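You operate a simulated robot arm through the tools that you are given. There is no shell and no other tool. Be economical: measure what you need, move in short steps, check, and stop when the job is done.

You run a simulated robot arm. Do the job below in one go: nothing can be reset, and whatever is moved stays where it is left.

JOB
Lift the old pad off the black foot and sand the glue crust away.
Fine: pad and foot end in the yellow tray; sanding block back. Set down upright: black sanding block. What is to be rubbed or washed off counts as gone when no trace of it is left.

Only the result counts: the job must be done as asked and must still hold three seconds after the hand-in. Knocking over, shifting, dropping, spilling or breaking anything else fails it.

ROBOT AND FRAMES
A 5-joint arm with a two-finger parallel gripper, fixed in place. Base frame: the origin is at the foot of the arm, x ahead of it, y to its left, z up; the work surface is at about z = 0. Readings come in m, degrees, newtons and seconds.
With the tool pointing down near the work surface it reaches from about 0.26 to 0.68 m from the base axis. Its first joint turns from -66.0 to 66.0 degrees. The tool tilts only in the upright plane through the base axis and itself; it spins freely about its own axis. Payload 2.9 kg.
The tool frame sits at the grasp point between the pads (the TCP): z along the fingers, y along the line on which they close. The tips reach 0.03 m beyond it. The gripper opens to 0.11 m. The fingers are 0.02 m wide and 0.01 m thick; the gripper's body (0.048 by 0.112 m) begins 0.055 m behind the TCP.
Orientation is that of the tool frame in the base frame, as a unit quaternion [w, x, y, z]. With the fingers straight down and closing along the base's y, the tool's x points along the base's -x, its y along +y and its z along -z.

CONTROLS
- The arm moves only by the tool servo_tool. Its argument "plan" is a list that holds one entry, the list of rows, each a list of 7 numbers: the gripper command, from -1 (fully open) to 1 (shut), values between in proportion, then the shift along the tool's x, y, z in m, then the turn, a rotation vector about the tool's x, y, z in degrees. In form: [[[hand, dx, dy, dz, rx, ry, rz], ...]]. A call has 1 to 10 rows; each row is the pose to reach, as a shift and turn from the pose commanded when the call began, along the tool's axes at that moment. Rows are played at 5 a second. More than 0.05 m and 8.6 degrees between two rows, or a gripper value outside its range, and nothing of the call is played. A pose out of reach is approached as far as the arm can. The call stops where the force on the tool passes 40 N (or 10 N more than at its start, if that is more) or the arm is blocked; 0.2 s more then pass. Each finger travels about 0.108 m/s and halts on what it meets, pressing with about 29 N; the grip force reading is that of the motor and also rises with nothing between the fingers. The clock runs only during rows and for 0.2 s after the last one: add rows that repeat a pose to give the fingers time. It gives the time, the measured TCP pose, the force on the tool (base axes), the opening and the grip force at its end, in the units of the frame above (readings bear some noise), with the torque about the TCP (base axes, N m) and any sound that the robot's microphone picked up, and new pictures: "pictures" is both (left out), scene, wrist or none.
- Cameras (640 x 400 px; columns grow to the right, rows downward): "scene" is fixed at [0.043, -0.4533, 0.5954]; the picture's right is [0.66, -0.75, 0.00], its down [-0.47, -0.41, -0.78] and it looks along [0.59, 0.51, -0.63] (base axes); focal length 354 px, centre (320, 200). "wrist" rides on the gripper at [0.072, 0.017, -0.103] in the tool frame; the picture's right is [-0.23, 0.97, 0.00], its down [-0.76, -0.18, -0.62] and it looks along [-0.61, -0.14, 0.78] (tool axes); focal length 222 px, centre (320, 200).
- measure_at(camera, pixels): for up to 12 pixels [column, row] of the newest picture of that camera ("zoom" is the newest enlarged one), the place [x, y, z] in the base frame of the surface seen there, good to about 0.002 m, but the place of the scene camera against the robot may be out by one fixed shift of up to 0.012 m in any direction. It takes no simulated time.
- zoom(camera, box): a new picture of the part [left, top, right, bottom] of that camera's present view, enlarged. It takes no simulated time.
- sign_off(): hands the job in; it is judged then, once.

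Keep the steps short. Do not move on a guess: measure, check each grasp and each placing, and mend mistakes. In all there are 80 turns and 200 pictures (those below and enlarged ones count). Leave the gripper open and the arm clear of the work at the hand-in unless told otherwise, and finish with a single line.

The tools are called after "Emit:" as name(argument=value, ...) on one line, values as JSON. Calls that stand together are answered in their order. servo_tool: Moves the arm, as the interface text tells. Its arguments: {"type":"object","properties":{"plan":{"type":"array","items":{"type":"array","items":{"type":"array","items":{"type":"number"}}}},"pictures":{"type":"string","enum":["both","scene","wrist","none"]}},"required":["plan"]} The other tools are called the same way: measure_at (camera, pixels) gives the place of the surface under pixels of a picture; zoom (camera, box) takes an enlarged picture of a part of a camera's view; sign_off () hands the job in.

At the start:

```text
t: 0.0
ee_pos: [0.3681, -0.0931, 0.3107]
orientation: [0.0, -0.001, 1.0, 0.0]
wrist_force: [0.7, 0.7, -0.3]
moment: [0.0, -0.03, -0.01]
finger_gap: 0.1101
grip_force: 0.1
```

scene: 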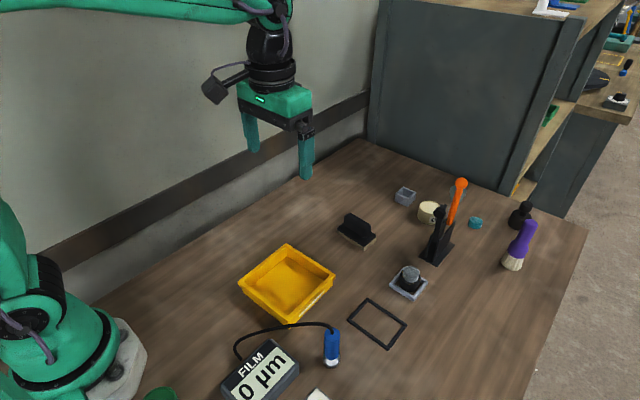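
wrist: 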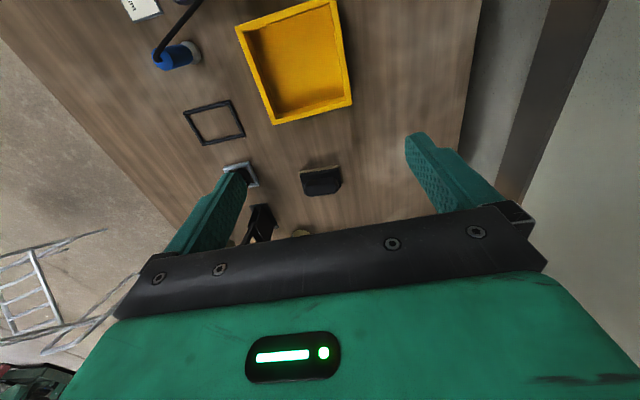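

I see a yellow tray, a black sanding block at (356,230), a black item on a grey pad at (408,283), and other objects. I'll zoom in on the work objects first.

Emit:
zoom(camera="scene", box=[320, 170, 480, 270])

Emit:
zoom(camera="scene", box=[340, 240, 468, 320])

Emit:
zoom(camera="scene", box=[390, 160, 550, 280])

Emit:
zoom(camera="scene", box=[200, 300, 360, 400])

```text
4.00 times, centred on (400, 220) of scene
```

zoom: 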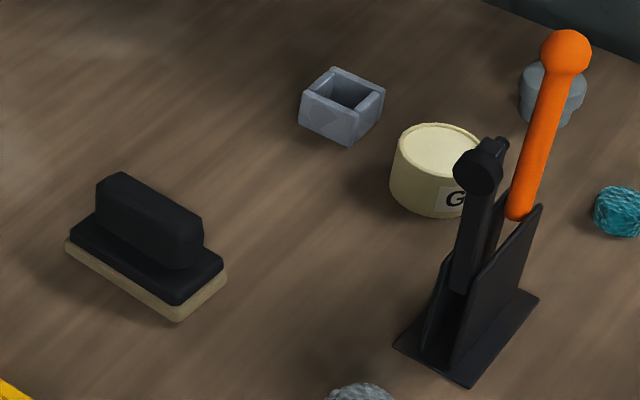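

```text
5.00 times, centred on (404, 280) of scene
```

zoom: 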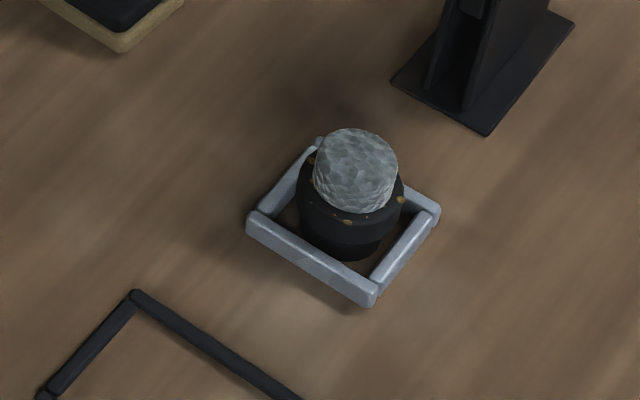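

```text
3.33 times, centred on (470, 220) of scene
```

zoom: 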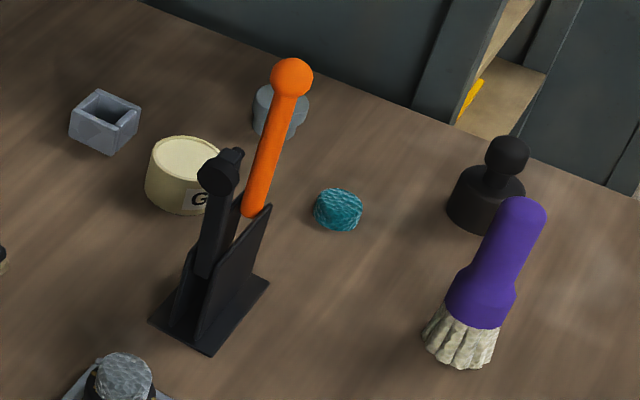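

```text
4.00 times, centred on (280, 350) of scene
```

zoom: 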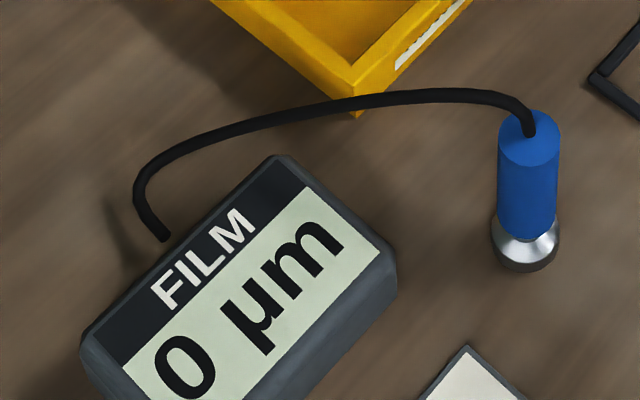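

I see the foot sitting in a grey nest with the grey pad on it. Next I'll look at the rest of the scene: the card, the tray and the wrist view.

Emit:
zoom(camera="wrist", box=[100, 0, 260, 100])

Emit:
zoom(camera="wrist", box=[180, 90, 380, 250])

Emit:
measure_at(camera="scene", pixels=[[411, 271], [410, 283], [391, 284], [414, 299], [426, 282], [408, 296], [348, 216], [370, 231], [341, 231], [364, 249], [375, 237], [363, 262]])

Emit:
measure_at(camera="scene", pixels=[[239, 279], [286, 245], [335, 274], [292, 316], [287, 280], [286, 262], [262, 283], [320, 278], [349, 319], [367, 299], [406, 324], [388, 348]])

Emit:
measure_at(camera="wrist", pixels=[[302, 184], [342, 179], [302, 170], [340, 166], [322, 195], [320, 180], [345, 20], [275, 115], [305, 70]])

```text
4.00 times, centred on (180, 50) of wrist
```

zoom: 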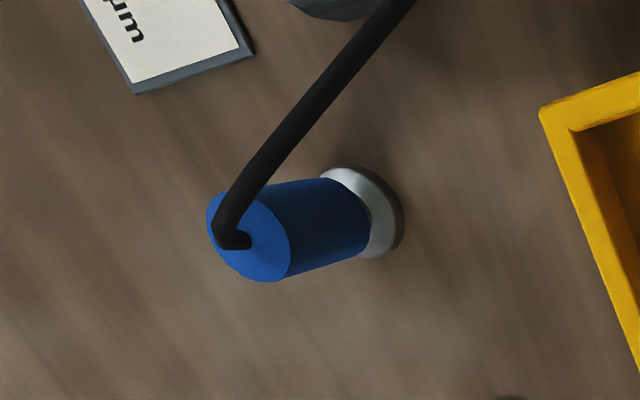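

```text
2.50 times, centred on (280, 170) of wrist
```

zoom: 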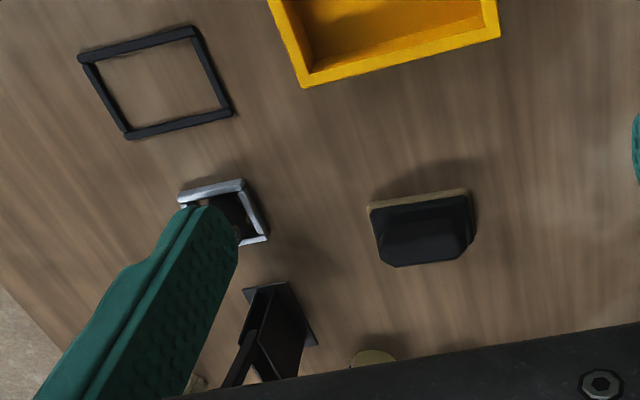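

```text
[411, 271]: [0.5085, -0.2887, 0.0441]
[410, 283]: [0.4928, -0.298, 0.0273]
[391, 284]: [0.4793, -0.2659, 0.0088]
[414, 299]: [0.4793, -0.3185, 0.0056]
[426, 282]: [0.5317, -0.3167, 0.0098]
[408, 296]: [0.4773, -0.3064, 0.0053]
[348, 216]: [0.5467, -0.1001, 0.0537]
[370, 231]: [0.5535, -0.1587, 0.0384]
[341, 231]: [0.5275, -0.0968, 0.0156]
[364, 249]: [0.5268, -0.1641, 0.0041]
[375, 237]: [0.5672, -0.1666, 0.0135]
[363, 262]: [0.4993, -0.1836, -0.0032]
```

```text
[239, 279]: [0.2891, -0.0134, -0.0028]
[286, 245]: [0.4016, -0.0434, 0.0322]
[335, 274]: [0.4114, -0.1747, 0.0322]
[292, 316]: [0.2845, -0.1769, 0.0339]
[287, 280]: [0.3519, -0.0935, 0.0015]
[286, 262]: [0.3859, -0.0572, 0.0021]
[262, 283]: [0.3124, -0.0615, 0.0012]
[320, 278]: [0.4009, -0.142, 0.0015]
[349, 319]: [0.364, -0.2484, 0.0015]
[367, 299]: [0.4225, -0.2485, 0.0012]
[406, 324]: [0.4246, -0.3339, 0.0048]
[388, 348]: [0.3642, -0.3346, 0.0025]
```

```text
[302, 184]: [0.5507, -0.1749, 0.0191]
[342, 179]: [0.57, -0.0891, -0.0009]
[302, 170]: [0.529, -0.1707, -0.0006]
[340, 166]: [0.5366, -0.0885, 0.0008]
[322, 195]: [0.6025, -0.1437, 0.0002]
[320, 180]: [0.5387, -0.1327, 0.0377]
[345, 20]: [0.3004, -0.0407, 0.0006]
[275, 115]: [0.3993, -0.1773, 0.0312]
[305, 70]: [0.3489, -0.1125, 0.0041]
```

The foot stands near (0.50,-0.29). Before moving I'll measure the tall stand and the other nearby objects so I can stay clear of them.

Emit:
measure_at(camera="scene", pixels=[[461, 183], [450, 215], [439, 211], [436, 240], [455, 240], [421, 257], [437, 264], [426, 207], [404, 190], [475, 222], [333, 350], [331, 331]])

Emit:
servo_tool(plan=[[[-1, -0.01, -0.045, 0, 0, 0, 0], [-1, -0.02, -0.09, 0.02, 0, 0, 0], [-1, -0.03, -0.13, 0.04, 0, 0, 0], [-1, -0.04, -0.17, 0.06, 0, 0, 0], [-1, -0.05, -0.195, 0.08, 0, 0, 0], [-1, -0.05, -0.195, 0.08, 0, 0, 0]]])

```text
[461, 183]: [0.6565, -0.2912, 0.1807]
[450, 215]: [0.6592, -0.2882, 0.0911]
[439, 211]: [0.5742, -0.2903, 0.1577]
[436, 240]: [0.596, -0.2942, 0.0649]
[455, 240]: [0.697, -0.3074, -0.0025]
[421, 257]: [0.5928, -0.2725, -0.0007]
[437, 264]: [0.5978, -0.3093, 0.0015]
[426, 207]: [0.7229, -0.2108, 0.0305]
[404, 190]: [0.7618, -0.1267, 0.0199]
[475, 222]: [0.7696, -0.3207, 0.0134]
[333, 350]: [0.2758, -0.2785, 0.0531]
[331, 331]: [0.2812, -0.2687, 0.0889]
```

```text
refused: row 2 steps farther than a row can; nothing moved
```

The step was too long, so nothing moved. I'll use shorter rows, moving to about (0.42,-0.288,0.24).

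Emit:
servo_tool(plan=[[[-1, -0.01, -0.04, 0.01, 0, 0, 0], [-1, -0.02, -0.08, 0.02, 0, 0, 0], [-1, -0.03, -0.12, 0.035, 0, 0, 0], [-1, -0.04, -0.16, 0.05, 0, 0, 0], [-1, -0.05, -0.195, 0.07, 0, 0, 0], [-1, -0.05, -0.195, 0.07, 0, 0, 0]]])

```text
t: 1.4
ee_pos: [0.4181, -0.2875, 0.2401]
orientation: [0.0, -0.001, 1.0, 0.0]
wrist_force: [0.1, -0.7, 0.4]
moment: [0.03, -0.01, 0.0]
finger_gap: 0.1104
grip_force: 0.1
```

scene: 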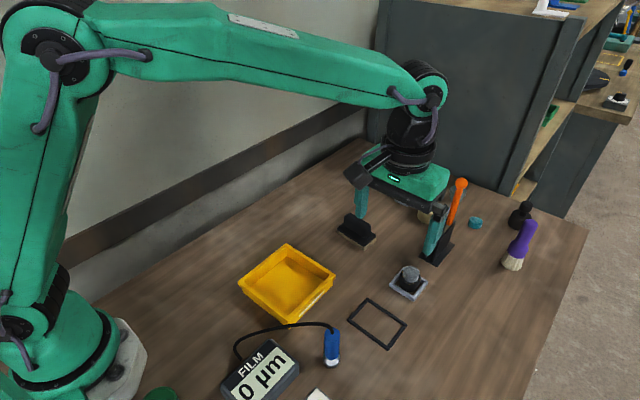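
wrist: 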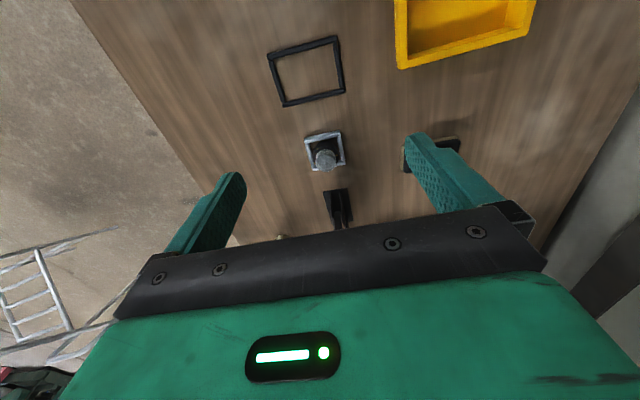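

I see the nest and pad at (324,152) in the wrist view. I'll zoom in there and measure.

Emit:
zoom(camera="wrist", box=[284, 120, 364, 180])

Emit:
measure_at(camera="wrist", pixels=[[325, 154], [318, 155], [333, 154], [325, 162], [324, 149], [308, 140], [338, 135], [345, 160], [311, 168], [343, 190], [340, 213], [324, 142]])

Emit:
zoom(camera="scene", box=[384, 255, 432, 305])

```text
6.67 times, centred on (324, 150) of wrist
```

zoom: 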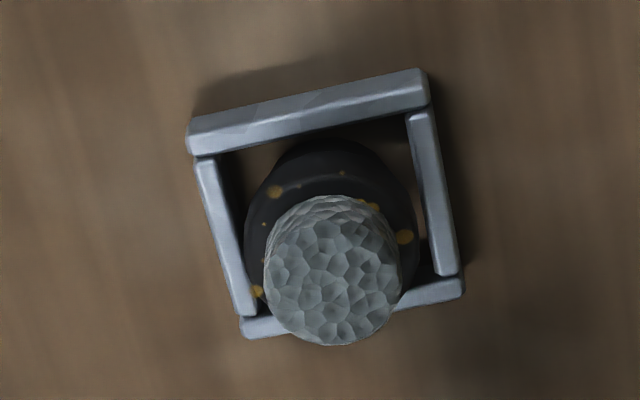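

```text
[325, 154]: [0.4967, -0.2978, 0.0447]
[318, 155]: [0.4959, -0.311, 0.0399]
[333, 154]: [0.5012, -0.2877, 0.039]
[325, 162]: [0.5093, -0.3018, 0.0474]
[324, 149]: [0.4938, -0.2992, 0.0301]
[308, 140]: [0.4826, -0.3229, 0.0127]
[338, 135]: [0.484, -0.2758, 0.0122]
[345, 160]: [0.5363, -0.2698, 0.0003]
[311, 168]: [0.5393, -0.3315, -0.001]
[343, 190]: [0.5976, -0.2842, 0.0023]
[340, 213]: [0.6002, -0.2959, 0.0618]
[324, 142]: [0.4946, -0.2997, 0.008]
```

```text
8.00 times, centred on (408, 280) of scene
```

zoom: 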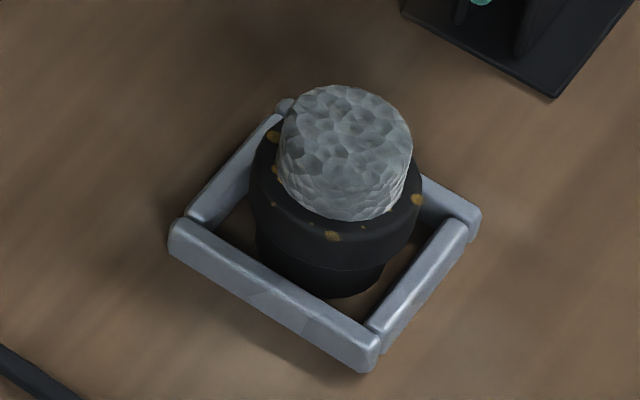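

Wrist measurements put the pad at about (0.503,-0.300), with its top at z≈0.047. I'll go closer to refine that.

Emit:
servo_tool(plan=[[[-1, -0.02, -0.004, 0.04, 0, 0, 0], [-1, -0.04, -0.008, 0.08, 0, 0, 0], [-1, -0.06, -0.012, 0.11, 0, 0, 0], [-1, -0.06, -0.012, 0.11, 0, 0, 0]]], pictures="wrist")

```text
t: 2.4
ee_pos: [0.4782, -0.2987, 0.1299]
orientation: [0.0, 0.0, 1.0, 0.0]
wrist_force: [0.1, 0.4, 0.4]
moment: [-0.03, -0.02, -0.01]
finger_gap: 0.1103
grip_force: 0.0
```

wrist: 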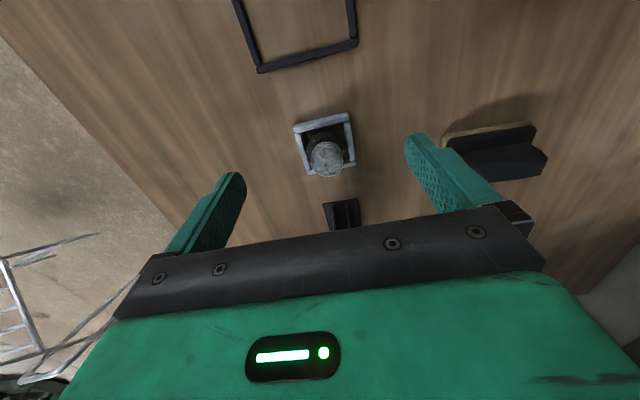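

The view is closer now. I'll zoom in and measure the pad, foot and nest, and also the block on the right.

Emit:
zoom(camera="wrist", box=[285, 105, 365, 185])

Emit:
measure_at(camera="wrist", pixels=[[326, 158], [312, 160], [341, 158], [327, 173], [325, 148], [324, 136], [306, 142], [343, 138], [328, 132], [296, 128], [347, 115], [354, 163]])

Emit:
measure_at(camera="wrist", pixels=[[536, 124], [548, 160], [462, 152], [445, 136], [470, 160], [500, 160], [490, 130], [520, 176], [530, 140]])

```text
5.00 times, centred on (325, 145) of wrist
```

zoom: 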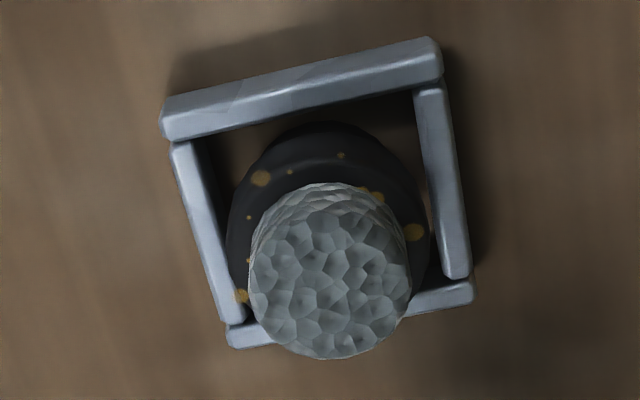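

```text
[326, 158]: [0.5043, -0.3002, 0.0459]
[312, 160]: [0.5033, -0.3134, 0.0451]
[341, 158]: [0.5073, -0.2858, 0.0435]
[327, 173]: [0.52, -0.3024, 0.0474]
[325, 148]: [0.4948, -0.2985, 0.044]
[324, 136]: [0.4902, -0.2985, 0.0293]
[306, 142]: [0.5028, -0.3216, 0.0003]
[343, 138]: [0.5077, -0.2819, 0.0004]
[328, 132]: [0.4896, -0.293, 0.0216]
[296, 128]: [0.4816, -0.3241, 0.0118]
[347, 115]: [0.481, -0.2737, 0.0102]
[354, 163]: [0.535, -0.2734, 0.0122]
```

```text
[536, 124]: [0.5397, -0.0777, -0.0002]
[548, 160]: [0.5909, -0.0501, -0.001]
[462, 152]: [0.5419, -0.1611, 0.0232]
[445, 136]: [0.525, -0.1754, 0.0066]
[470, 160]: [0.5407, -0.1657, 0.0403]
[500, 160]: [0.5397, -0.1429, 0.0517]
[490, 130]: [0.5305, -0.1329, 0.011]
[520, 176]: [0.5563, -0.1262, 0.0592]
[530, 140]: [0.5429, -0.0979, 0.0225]
```

The pad is about (0.507,-0.300) with radius 0.014 and its top at 0.046. I'll now measure the height of the foot's top ring on the zoomed picture.

Emit:
measure_at(camera="zoom", pixels=[[261, 178], [310, 170], [413, 232], [241, 296], [249, 217], [365, 195], [320, 150], [320, 192], [330, 345], [255, 280], [405, 280], [232, 240]])

```text
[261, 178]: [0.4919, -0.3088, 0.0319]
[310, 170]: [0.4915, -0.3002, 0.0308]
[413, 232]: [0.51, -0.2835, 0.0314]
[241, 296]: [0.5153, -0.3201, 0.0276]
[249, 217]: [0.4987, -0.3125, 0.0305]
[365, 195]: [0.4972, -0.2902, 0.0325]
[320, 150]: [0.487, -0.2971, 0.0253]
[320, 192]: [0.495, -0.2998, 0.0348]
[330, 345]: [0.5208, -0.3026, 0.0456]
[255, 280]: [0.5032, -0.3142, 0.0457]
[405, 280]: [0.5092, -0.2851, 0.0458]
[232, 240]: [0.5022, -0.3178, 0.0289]
```

The foot top is at z≈0.031 and the pad spans 0.031–0.046. I'll lower to TCP z≈0.0645 over (0.507,-0.2998), so the tips stay above the foot, and check before closing.

Emit:
servo_tool(plan=[[[-1, -0.029, -0.001, 0.0, 0, 0, 0], [-1, -0.029, -0.001, 0.03, 0, 0, 0], [-1, -0.029, -0.001, 0.05, 0, 0, 0], [-1, -0.029, -0.001, 0.0655, 0, 0, 0], [-1, -0.029, -0.001, 0.0655, 0, 0, 0]]])

```text
t: 3.6
ee_pos: [0.5074, -0.3009, 0.0655]
orientation: [0.0, 0.0, 1.0, 0.0]
wrist_force: [-1.1, 0.4, -0.3]
moment: [0.01, -0.01, 0.02]
finger_gap: 0.1102
grip_force: 0.2
```

scene: 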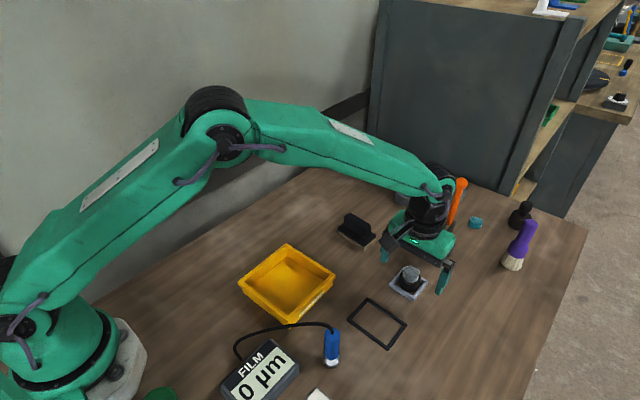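
wrist: 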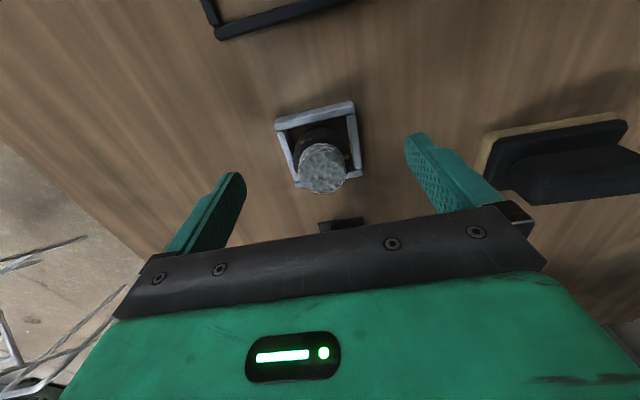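

The position is good. I'll close on the pad.

Emit:
servo_tool(plan=[[[-0.3, 0, 0.001, 0.001, 0, 0, 0], [0.3, 0, 0.001, 0.001, 0, 0, 0], [1, 0, 0.001, 0.001, 0, 0, 0], [1, 0, 0.001, 0.001, 0, 0, 0], [1, 0, 0.001, 0.001, 0, 0, 0]]], pictures="wrist")

```text
t: 4.8
ee_pos: [0.5061, -0.2994, 0.0636]
orientation: [0.0, 0.0, 1.0, 0.0]
wrist_force: [-0.5, -0.3, 0.9]
moment: [-0.03, 0.0, 0.04]
finger_gap: 0.0292
grip_force: 30.0
```

wrist: 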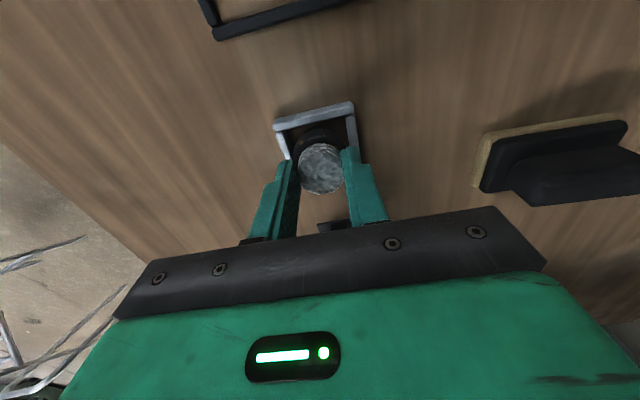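

I have hold of the pad (gap 0.029). I'll lift it slowly.

Emit:
servo_tool(plan=[[[1, 0, 0, -0.004, 0, 0, 0], [1, 0, 0, -0.008, 0, 0, 0], [1, 0, 0, -0.014, 0, 0, 0], [1, 0, 0, -0.025, 0, 0, 0], [1, 0, 0, -0.04, 0, 0, 0], [1, 0, 0, -0.04, 0, 0, 0]]])

```text
t: 6.2
ee_pos: [0.5063, -0.3007, 0.104]
orientation: [0.0, 0.0, 1.0, 0.0]
wrist_force: [0.4, 0.3, 0.3]
moment: [0.0, 0.02, 0.02]
finger_gap: 0.0293
grip_force: 28.7
```

scene: 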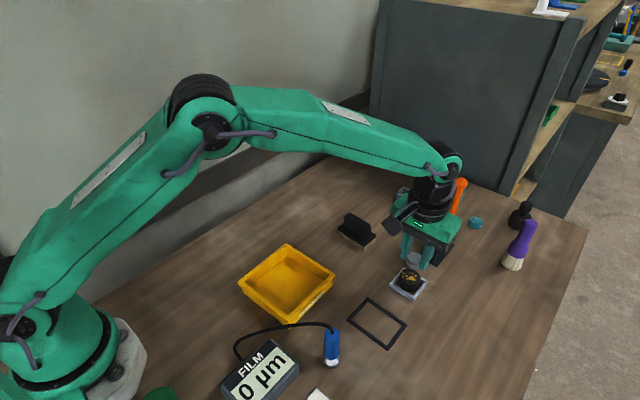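
wrist: 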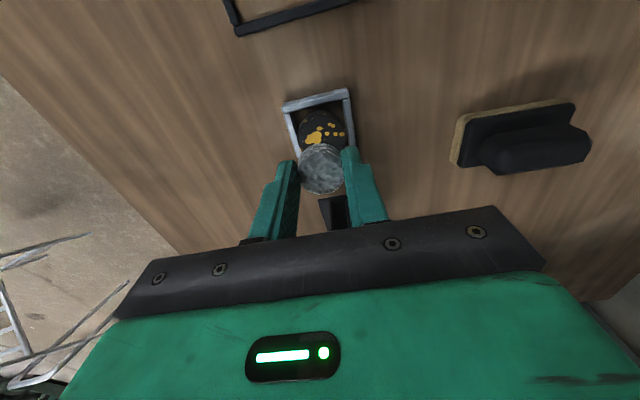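

The pad is off and the yellow glue spots are showing. I'll carry the pad over the tray at about (0.362,-0.11), at height 0.15.

Emit:
servo_tool(plan=[[[1, 0, 0, -0.045, 0, 0, 0], [1, 0.024, 0.032, -0.045, 0, 0, 0], [1, 0.048, 0.064, -0.045, 0, 0, 0], [1, 0.072, 0.096, -0.045, 0, 0, 0], [1, 0.096, 0.128, -0.045, 0, 0, 0], [1, 0.12, 0.16, -0.045, 0, 0, 0], [1, 0.144, 0.19, -0.045, 0, 0, 0], [1, 0.144, 0.19, -0.045, 0, 0, 0]]])

```text
t: 8.0
ee_pos: [0.3621, -0.1086, 0.1491]
orientation: [0.0, 0.001, 1.0, 0.0]
wrist_force: [-0.1, 0.4, -0.2]
moment: [0.02, -0.02, -0.03]
finger_gap: 0.0292
grip_force: 28.8
```

scene: 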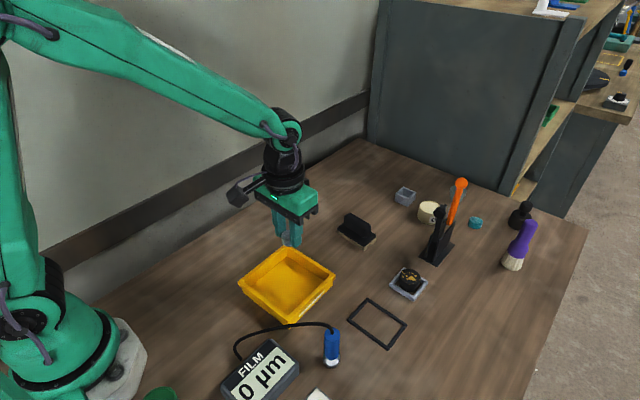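
wrist: 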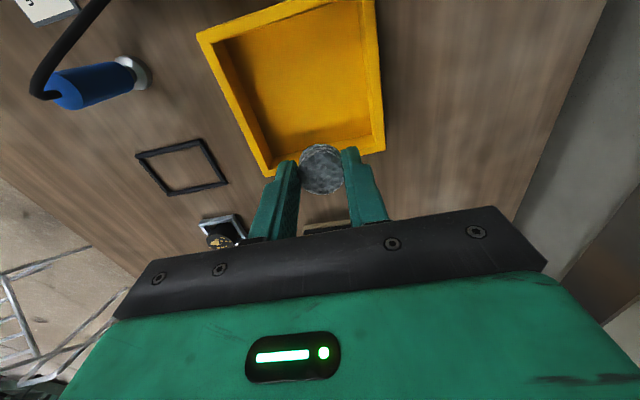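

I'll measure the tray with the wrist camera, and take a close look at the glue in the scene view.

Emit:
measure_at(camera="wrist", pixels=[[198, 35], [372, 3], [383, 148], [265, 172], [216, 42], [360, 10], [368, 138], [275, 152], [310, 100]])

Emit:
zoom(camera="scene", box=[384, 255, 432, 305])

```text
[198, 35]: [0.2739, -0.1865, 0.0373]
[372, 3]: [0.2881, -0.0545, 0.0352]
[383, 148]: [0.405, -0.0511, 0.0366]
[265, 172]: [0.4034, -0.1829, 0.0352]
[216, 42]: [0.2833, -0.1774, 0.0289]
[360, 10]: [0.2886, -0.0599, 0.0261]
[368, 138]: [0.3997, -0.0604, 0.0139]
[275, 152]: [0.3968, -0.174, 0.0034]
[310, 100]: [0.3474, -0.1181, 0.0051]
```

```text
8.00 times, centred on (408, 280) of scene
```

zoom: 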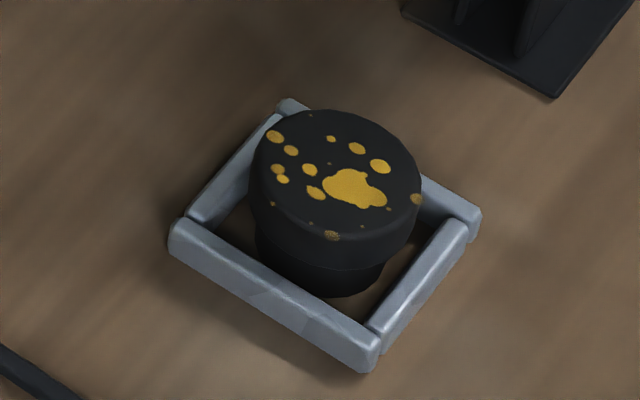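

The tray's inside spans x 0.283–0.397 and y -0.175–-0.06, with its floor at 0.004. I'll lower the pad at (0.366,-0.118), open partly, and rise.

Emit:
servo_tool(plan=[[[1, -0.004, -0.0095, 0.035, 0, 0, 0], [1, -0.004, -0.0095, 0.07, 0, 0, 0], [1, -0.004, -0.0095, 0.1, 0, 0, 0], [1, -0.004, -0.0095, 0.11, 0, 0, 0], [1, -0.004, -0.0095, 0.11, 0, 0, 0], [-0.1, -0.004, -0.0095, 0.11, 0, 0, 0], [-0.1, -0.004, -0.0095, 0.11, 0, 0, 0], [-0.1, -0.004, -0.0095, 0.08, 0, 0, 0], [-0.1, -0.004, -0.0095, 0.04, 0, 0, 0], [-0.1, -0.004, -0.0095, 0.0, 0, 0, 0]]])

```text
t: 10.2
ee_pos: [0.3672, -0.1205, 0.1494]
orientation: [0.0, -0.001, 1.0, 0.0]
wrist_force: [-0.3, 0.4, -0.4]
moment: [0.02, -0.04, -0.02]
finger_gap: 0.0605
grip_force: 0.1
```

scene: 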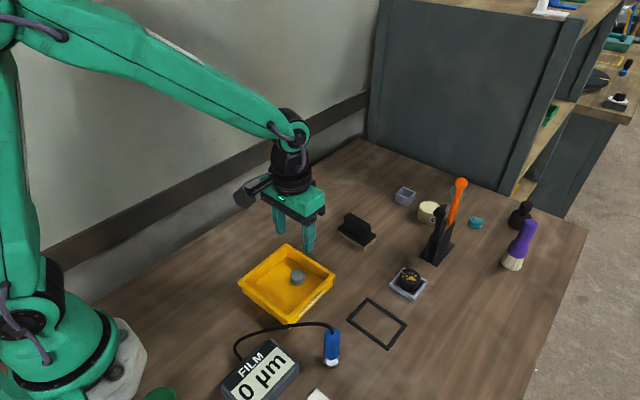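
wrist: 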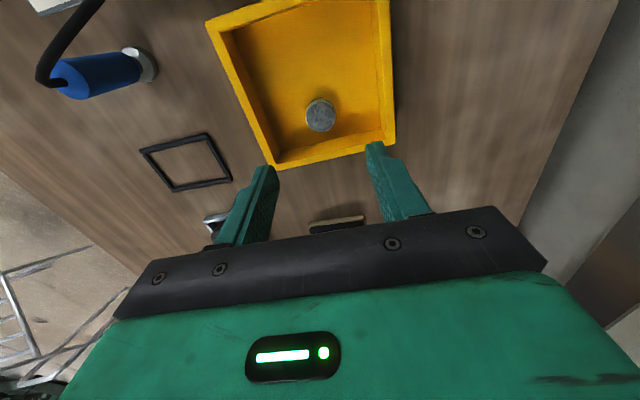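

The pad is in the tray. Next I'll move toward the block, to about (0.50,-0.13), for a look.

Emit:
servo_tool(plan=[[[-1, -0.035, -0.004, -0.01, 0, 0, 0], [-1, -0.07, -0.007, -0.01, 0, 0, 0], [-1, -0.105, -0.01, -0.01, 0, 0, 0], [-1, -0.14, -0.012, 0.0, 0, 0, 0], [-1, -0.14, -0.012, 0.0, 0, 0, 0]]], pictures="wrist")

Emit:
zoom(camera="wrist", box=[240, 90, 400, 190])

```text
t: 11.4
ee_pos: [0.5066, -0.1315, 0.1488]
orientation: [0.0, 0.001, 1.0, -0.001]
wrist_force: [-0.2, 0.2, 0.5]
moment: [-0.01, 0.0, 0.0]
finger_gap: 0.1099
grip_force: 0.1
```

wrist: 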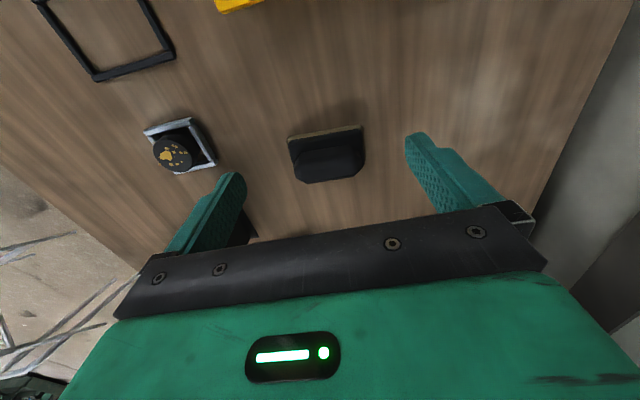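

```text
4.00 times, centred on (320, 140) of wrist
```

zoom: 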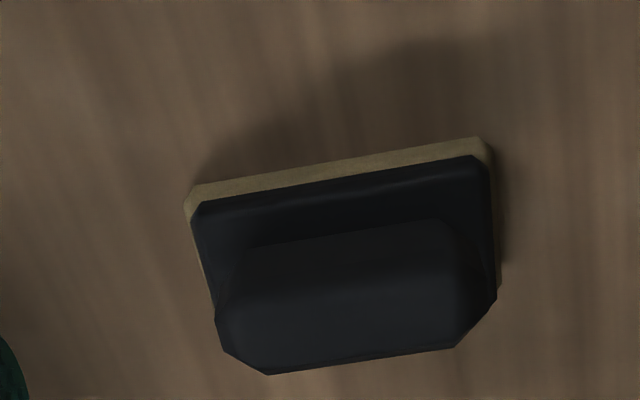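

I'll measure the block's edges and handle on this zoom.

Emit:
measure_at(camera="zoom", pixels=[[190, 195], [480, 145], [200, 215], [485, 168], [350, 175], [255, 300], [350, 300], [440, 290], [350, 250], [235, 330], [480, 310], [360, 355]])

Emit:
measure_at(camera="zoom", pixels=[[225, 315], [222, 350], [268, 372], [455, 345], [496, 296], [494, 270], [250, 245], [455, 225], [218, 290], [490, 240], [300, 210], [205, 260]])

```text
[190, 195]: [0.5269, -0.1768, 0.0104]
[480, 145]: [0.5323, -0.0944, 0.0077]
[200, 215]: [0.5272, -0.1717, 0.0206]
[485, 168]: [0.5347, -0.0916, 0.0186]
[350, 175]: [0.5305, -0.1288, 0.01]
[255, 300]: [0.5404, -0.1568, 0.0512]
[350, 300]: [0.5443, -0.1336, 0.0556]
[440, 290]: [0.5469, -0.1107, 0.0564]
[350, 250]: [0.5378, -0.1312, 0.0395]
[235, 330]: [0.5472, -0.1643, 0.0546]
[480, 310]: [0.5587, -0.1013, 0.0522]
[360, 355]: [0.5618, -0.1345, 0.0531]
```

```text
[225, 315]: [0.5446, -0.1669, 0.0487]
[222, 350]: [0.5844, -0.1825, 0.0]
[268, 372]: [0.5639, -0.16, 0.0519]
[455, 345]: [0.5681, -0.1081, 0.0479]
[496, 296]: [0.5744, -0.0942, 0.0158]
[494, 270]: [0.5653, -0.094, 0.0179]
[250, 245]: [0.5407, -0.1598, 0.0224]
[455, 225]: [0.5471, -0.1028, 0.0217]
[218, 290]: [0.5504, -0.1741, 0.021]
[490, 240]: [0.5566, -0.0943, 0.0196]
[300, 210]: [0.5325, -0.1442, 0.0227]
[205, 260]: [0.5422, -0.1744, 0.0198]
```

I want to compare the black outline frame with the block's base (about 0.083 × 0.05), in case that frame is the block's home.

Emit:
zoom(camera="scene", box=[340, 290, 420, 360])

Emit:
zoom(camera="scene", box=[328, 205, 392, 255])

```text
5.71 times, centred on (380, 325) of scene
```

zoom: 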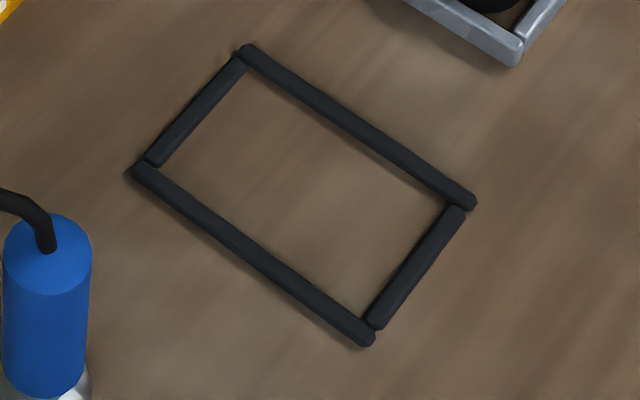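

```text
8.00 times, centred on (360, 230) of scene
```

zoom: 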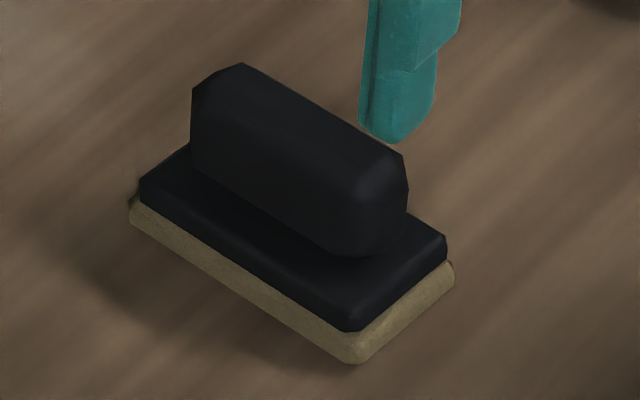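

Emit:
measure_at(camera="zoom", pixels=[[132, 218], [345, 358], [365, 352], [452, 275], [145, 190], [445, 240], [348, 325], [243, 70], [400, 160], [195, 90], [360, 190]])

Emit:
measure_at(camera="scene", pixels=[[367, 300], [369, 303], [350, 321], [407, 325], [403, 326], [388, 347], [387, 343], [377, 334], [386, 314], [394, 338]])

```text
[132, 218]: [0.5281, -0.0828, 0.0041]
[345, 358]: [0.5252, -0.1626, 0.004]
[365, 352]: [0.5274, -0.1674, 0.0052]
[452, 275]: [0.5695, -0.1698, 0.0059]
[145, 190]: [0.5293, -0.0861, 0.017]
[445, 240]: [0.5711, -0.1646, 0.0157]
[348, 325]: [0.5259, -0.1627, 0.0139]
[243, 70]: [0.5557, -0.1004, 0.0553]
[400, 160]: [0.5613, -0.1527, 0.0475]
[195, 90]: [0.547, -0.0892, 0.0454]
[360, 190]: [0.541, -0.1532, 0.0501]
```

```text
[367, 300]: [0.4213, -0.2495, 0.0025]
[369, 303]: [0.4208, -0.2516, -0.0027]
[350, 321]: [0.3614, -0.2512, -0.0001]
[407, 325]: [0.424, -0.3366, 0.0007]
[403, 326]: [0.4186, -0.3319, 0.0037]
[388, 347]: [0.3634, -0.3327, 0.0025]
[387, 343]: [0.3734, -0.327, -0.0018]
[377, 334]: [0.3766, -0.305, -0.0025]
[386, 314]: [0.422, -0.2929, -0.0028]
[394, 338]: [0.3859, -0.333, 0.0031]
```

The block's base is about 0.084×0.045 and its handle runs along y about 3.5° skewed, centred near (0.553,-0.134) with its top at 0.056. I'll grip the handle ends along y, with the tips just above the base.

Emit:
servo_tool(plan=[[[-1, -0.0235, -0.0015, 0.0, 0, 0, 3.5], [-1, -0.0465, -0.0025, 0.03, 0, 0, 3.5], [-1, -0.0465, -0.0025, 0.06, 0, 0, 3.5], [-1, -0.0465, -0.0025, 0.082, 0, 0, 3.5], [-1, -0.0465, -0.0025, 0.082, 0, 0, 3.5]]])

Emit:
zoom(camera="wrist", box=[240, 90, 480, 240])

Emit:
zoom(camera="scene", box=[312, 190, 408, 260])

```text
t: 12.6
ee_pos: [0.5533, -0.1323, 0.0663]
orientation: [0.0, 0.03, 1.0, 0.001]
wrist_force: [0.6, -0.3, 0.8]
moment: [-0.01, 0.01, 0.01]
finger_gap: 0.1098
grip_force: 0.1
```

scene: 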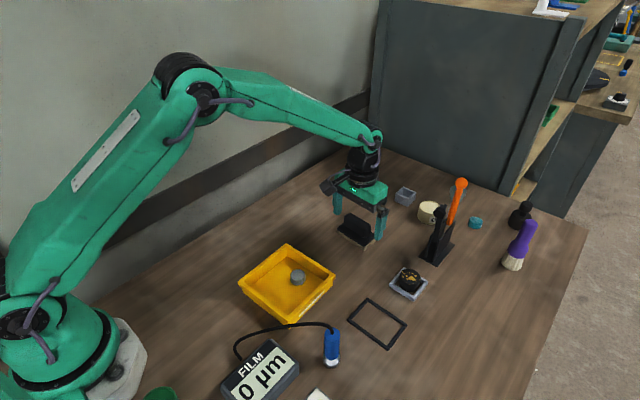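
wrist: 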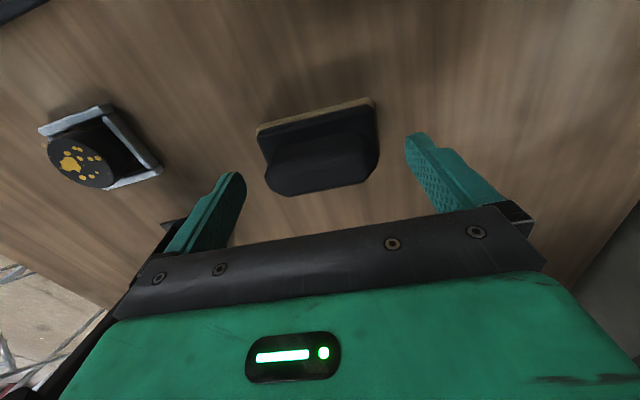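

```text
2.67 times, centred on (360, 165) of wrist
```

zoom: 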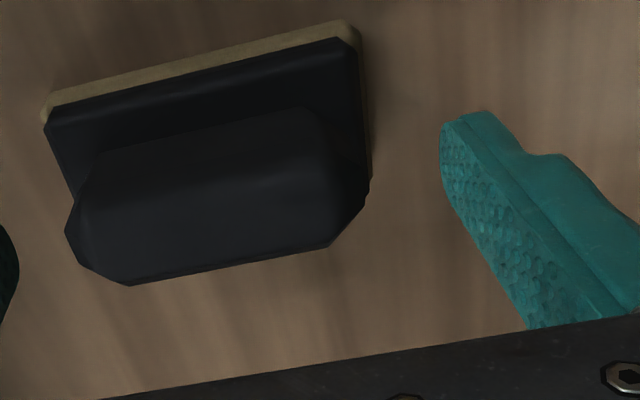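

```text
5.71 times, centred on (360, 225) of scene
```

zoom: 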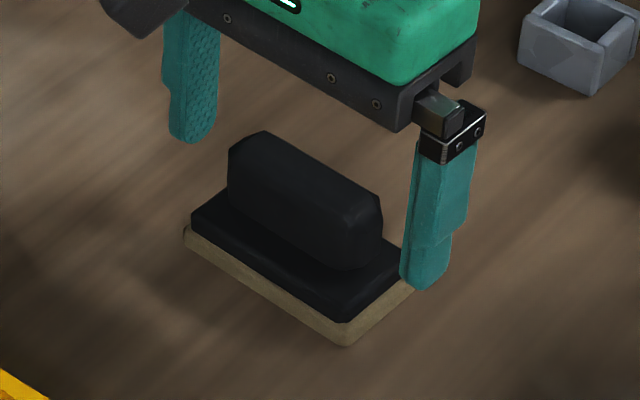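

Both fingers bracket the handle. I'll check the yaw and the handle ends once more at close range.

Emit:
zoom(camera="wrist", box=[240, 85, 400, 205])

Emit:
measure_at(camera="wrist", pixels=[[260, 129], [366, 99], [265, 137], [368, 107], [270, 175], [375, 165], [285, 165], [310, 168], [340, 165], [360, 160], [290, 190], [360, 180]])

```text
3.33 times, centred on (320, 145) of wrist
```

zoom: 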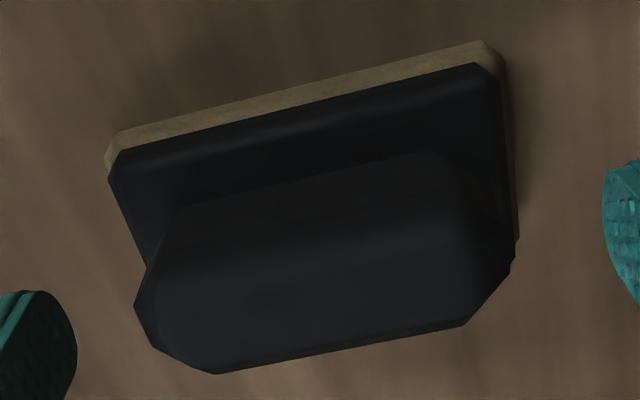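

```text
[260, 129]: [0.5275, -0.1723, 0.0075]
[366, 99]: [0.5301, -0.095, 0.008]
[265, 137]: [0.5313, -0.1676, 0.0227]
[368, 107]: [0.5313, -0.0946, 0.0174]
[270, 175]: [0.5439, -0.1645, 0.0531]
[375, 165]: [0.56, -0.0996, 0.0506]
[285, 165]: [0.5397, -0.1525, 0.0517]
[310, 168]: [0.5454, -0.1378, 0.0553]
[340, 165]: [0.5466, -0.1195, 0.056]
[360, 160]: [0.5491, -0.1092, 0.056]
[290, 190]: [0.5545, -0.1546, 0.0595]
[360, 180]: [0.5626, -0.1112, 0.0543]
```

The yaw is within about 1°. I'll lower to TCP z≈0.056 and close.

Emit:
servo_tool(plan=[[[-1, 0, -0.001, 0.0105, 0, 0, -0.5], [-0.4, 0, -0.001, 0.0105, 0, 0, -0.5], [0.2, 0, -0.001, 0.0105, 0, 0, -0.5], [1, 0, -0.001, 0.0105, 0, 0, -0.5], [1, 0, -0.001, 0.0105, 0, 0, -0.5]]])

Emit:
zoom(camera="scene", box=[312, 190, 408, 260])

```text
t: 13.8
ee_pos: [0.5528, -0.1337, 0.0564]
orientation: [0.0, 0.026, 1.0, -0.001]
wrist_force: [0.5, 1.4, -0.5]
moment: [-0.05, -0.04, 0.04]
finger_gap: 0.0714
grip_force: 29.4
```

scene: 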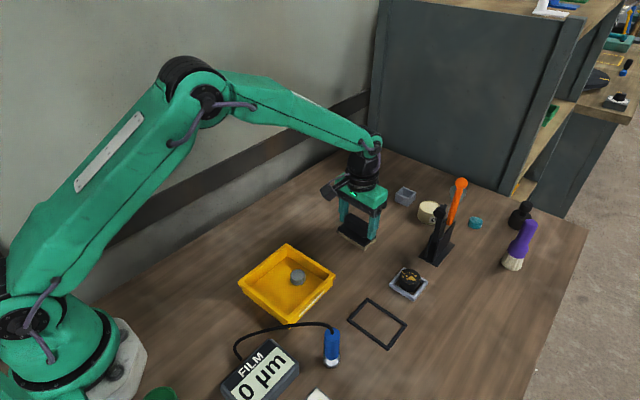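
wrist: 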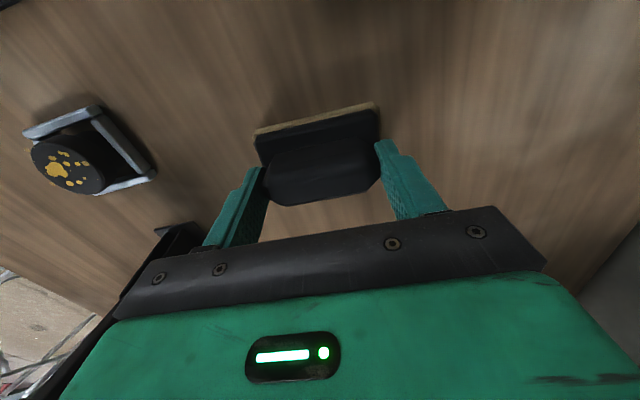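

```text
5.71 times, centred on (360, 225) of scene
```

zoom: 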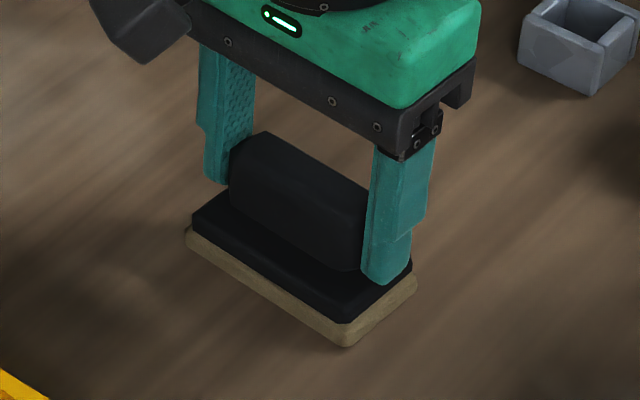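

I have it gripped (gap 0.071). The home pose to remember is TCP (0.5528,-0.1337,0.0563). I'll lift and carry it over the foot at (0.505,-0.30), well above.

Emit:
servo_tool(plan=[[[1, 0, 0, -0.03, 0, 0, 0], [1, 0.015, 0, -0.065, 0, 0, 0], [1, 0.045, 0, -0.085, 0, 0, 0], [1, 0.05, -0.035, -0.085, 0, 0, 0], [1, 0.055, -0.075, -0.085, 0, 0, 0], [1, 0.055, -0.115, -0.085, 0, 0, 0], [1, 0.055, -0.155, -0.085, 0, 0, 0], [1, 0.055, -0.164, -0.085, 0, 0, 0], [1, 0.055, -0.164, -0.085, 0, 0, 0]]])

Emit:
zoom(camera="scene", box=[360, 170, 500, 310])

```text
t: 15.8
ee_pos: [0.4897, -0.2955, 0.1408]
orientation: [0.0, 0.027, 1.0, 0.0]
wrist_force: [-0.2, 0.0, -2.2]
moment: [-0.02, 0.0, 0.01]
finger_gap: 0.0716
grip_force: 29.3
```

scene: 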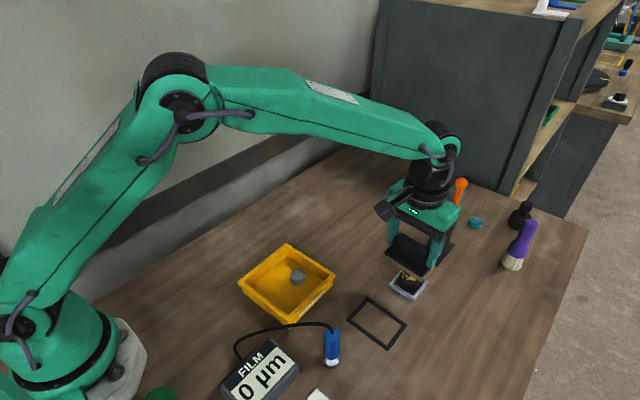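
wrist: 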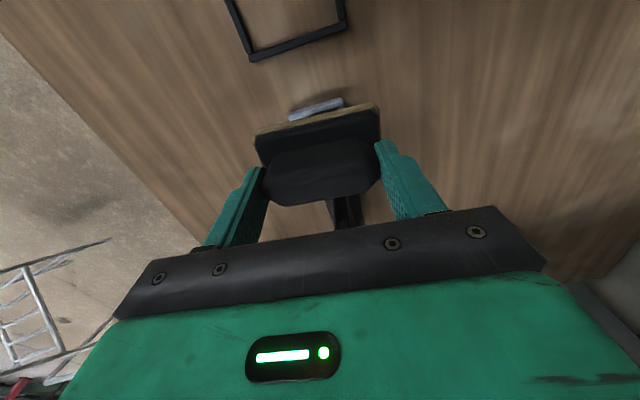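

```text
2.86 times, centred on (430, 240) of scene
```

zoom: 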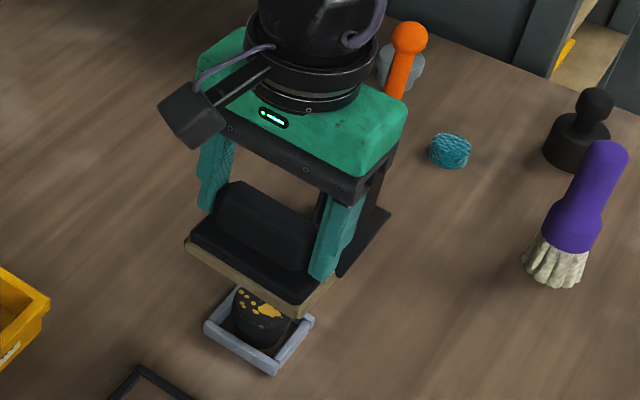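

The block is above the foot but 16 mm short in x. I'll correct that and come down to just above contact, around TCP z 0.089.

Emit:
servo_tool(plan=[[[1, -0.0162, -0.0037, 0.0, 0, 0, 0], [1, -0.0162, -0.0037, 0.025, 0, 0, 0], [1, -0.0162, -0.0037, 0.045, 0, 0, 0], [1, -0.0162, -0.0037, 0.051, 0, 0, 0], [1, -0.0162, -0.0037, 0.052, 0, 0, 0], [1, -0.0162, -0.0037, 0.052, 0, 0, 0]]], pictures="scene")

Emit:
zoom(camera="scene", box=[360, 210, 460, 310])

```text
t: 17.2
ee_pos: [0.506, -0.301, 0.0892]
orientation: [0.0, 0.026, 1.0, 0.0]
wrist_force: [-0.5, -0.6, -2.6]
moment: [0.02, -0.03, 0.03]
finger_gap: 0.0719
grip_force: 29.0
```

scene: 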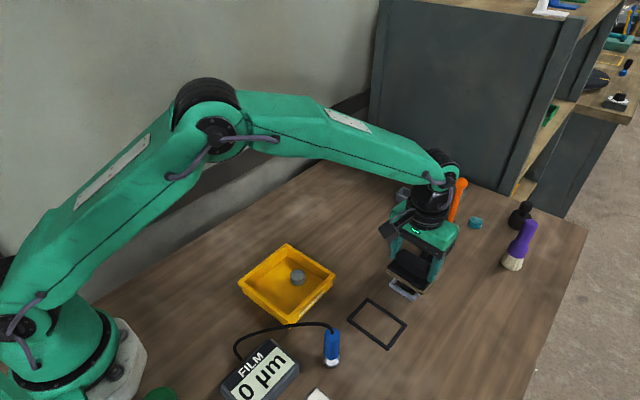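

```text
4.00 times, centred on (410, 260) of scene
```

zoom: 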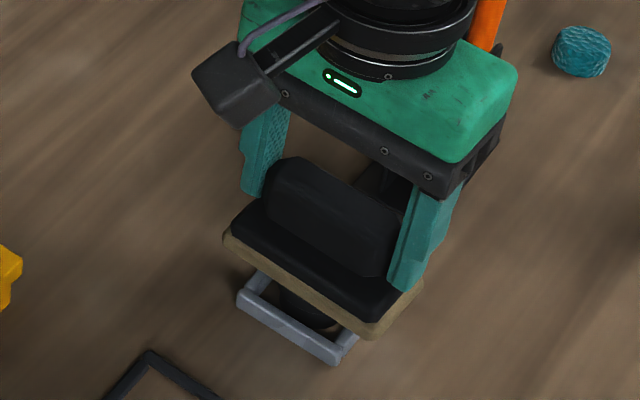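

No contact yet; the reading is only the block's weight, about -2.5 N. I'll go down in 1 mm steps until I feel it.

Emit:
servo_tool(plan=[[[1, 0, 0, 0.001, 0, 0, 0], [1, 0, 0, 0.0015, 0, 0, 0], [1, 0, 0, 0.002, 0, 0, 0], [1, 0, 0, 0.002, 0, 0, 0]]], pictures="none")

```text
t: 18.2
ee_pos: [0.5057, -0.3001, 0.0865]
orientation: [-0.001, 0.026, 1.0, 0.0]
wrist_force: [0.0, -0.2, -2.1]
moment: [-0.02, 0.0, 0.01]
finger_gap: 0.0719
grip_force: 29.2
```

Emit:
servo_tool(plan=[[[1, 0, 0, 0.0005, 0, 0, 0], [1, 0, 0, 0.001, 0, 0, 0], [1, 0, 0, 0.001, 0, 0, 0]]], pictures="none")

```text
t: 19.0
ee_pos: [0.5061, -0.3015, 0.0856]
orientation: [0.0, 0.026, 1.0, 0.0]
wrist_force: [-0.8, 0.3, -0.2]
moment: [-0.01, 0.02, 0.03]
finger_gap: 0.0717
grip_force: 28.7
```

Contact is just beginning: the force rose about 2 N. I'll press a little deeper.

Emit:
servo_tool(plan=[[[1, 0, 0, 0.0005, 0, 0, 0], [1, 0, 0, 0.001, 0, 0, 0], [1, 0, 0, 0.001, 0, 0, 0]]], pictures="none")

```text
t: 19.8
ee_pos: [0.5047, -0.3005, 0.086]
orientation: [0.001, 0.026, 1.0, 0.0]
wrist_force: [-4.8, 1.3, 10.3]
moment: [0.12, 0.31, 0.02]
finger_gap: 0.0716
grip_force: 29.0
```

The press force is about 12 N. I'll rub with short back-and-forth strokes along y and x, then read the force.

Emit:
servo_tool(plan=[[[1, 0, 0.008, 0, 0, 0, 0], [1, 0, 0.014, 0, 0, 0, 0], [1, 0, 0.004, 0, 0, 0, 0], [1, 0, -0.006, 0, 0, 0, 0], [1, 0, -0.014, 0, 0, 0, 0], [1, 0, -0.004, 0, 0, 0, 0], [1, 0, 0.006, 0, 0, 0, 0], [1, 0, 0.014, 0, 0, 0, 0], [1, 0, 0.004, 0, 0, 0, 0], [1, 0, 0, 0, 0, 0, 0]]], pictures="scene")

Emit:
zoom(camera="scene", box=[360, 210, 460, 310])

```text
t: 22.0
ee_pos: [0.5047, -0.2992, 0.0859]
orientation: [0.0, 0.025, 1.0, -0.001]
wrist_force: [1.6, 15.6, 18.2]
moment: [0.91, -0.29, 0.09]
finger_gap: 0.0718
grip_force: 29.1
```

scene: 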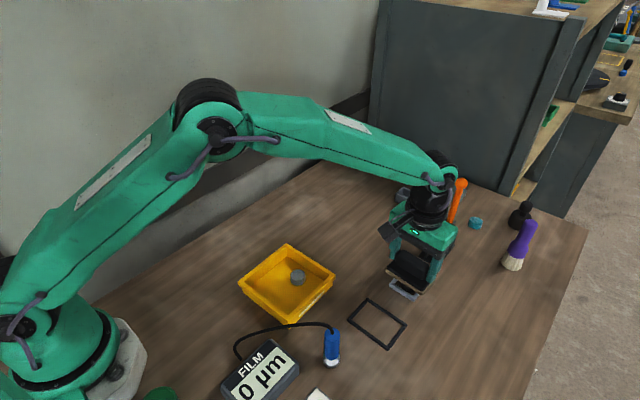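

```text
4.00 times, centred on (410, 260) of scene
```

zoom: 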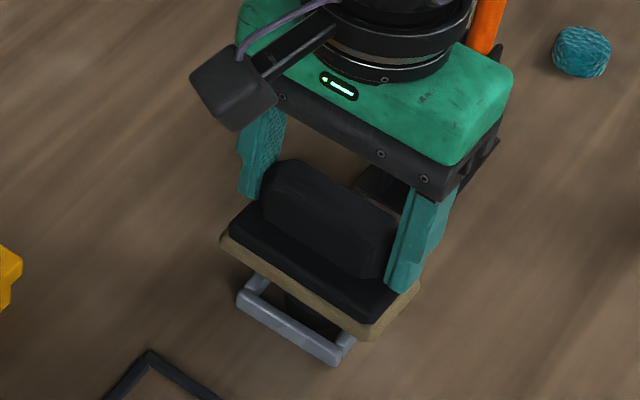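

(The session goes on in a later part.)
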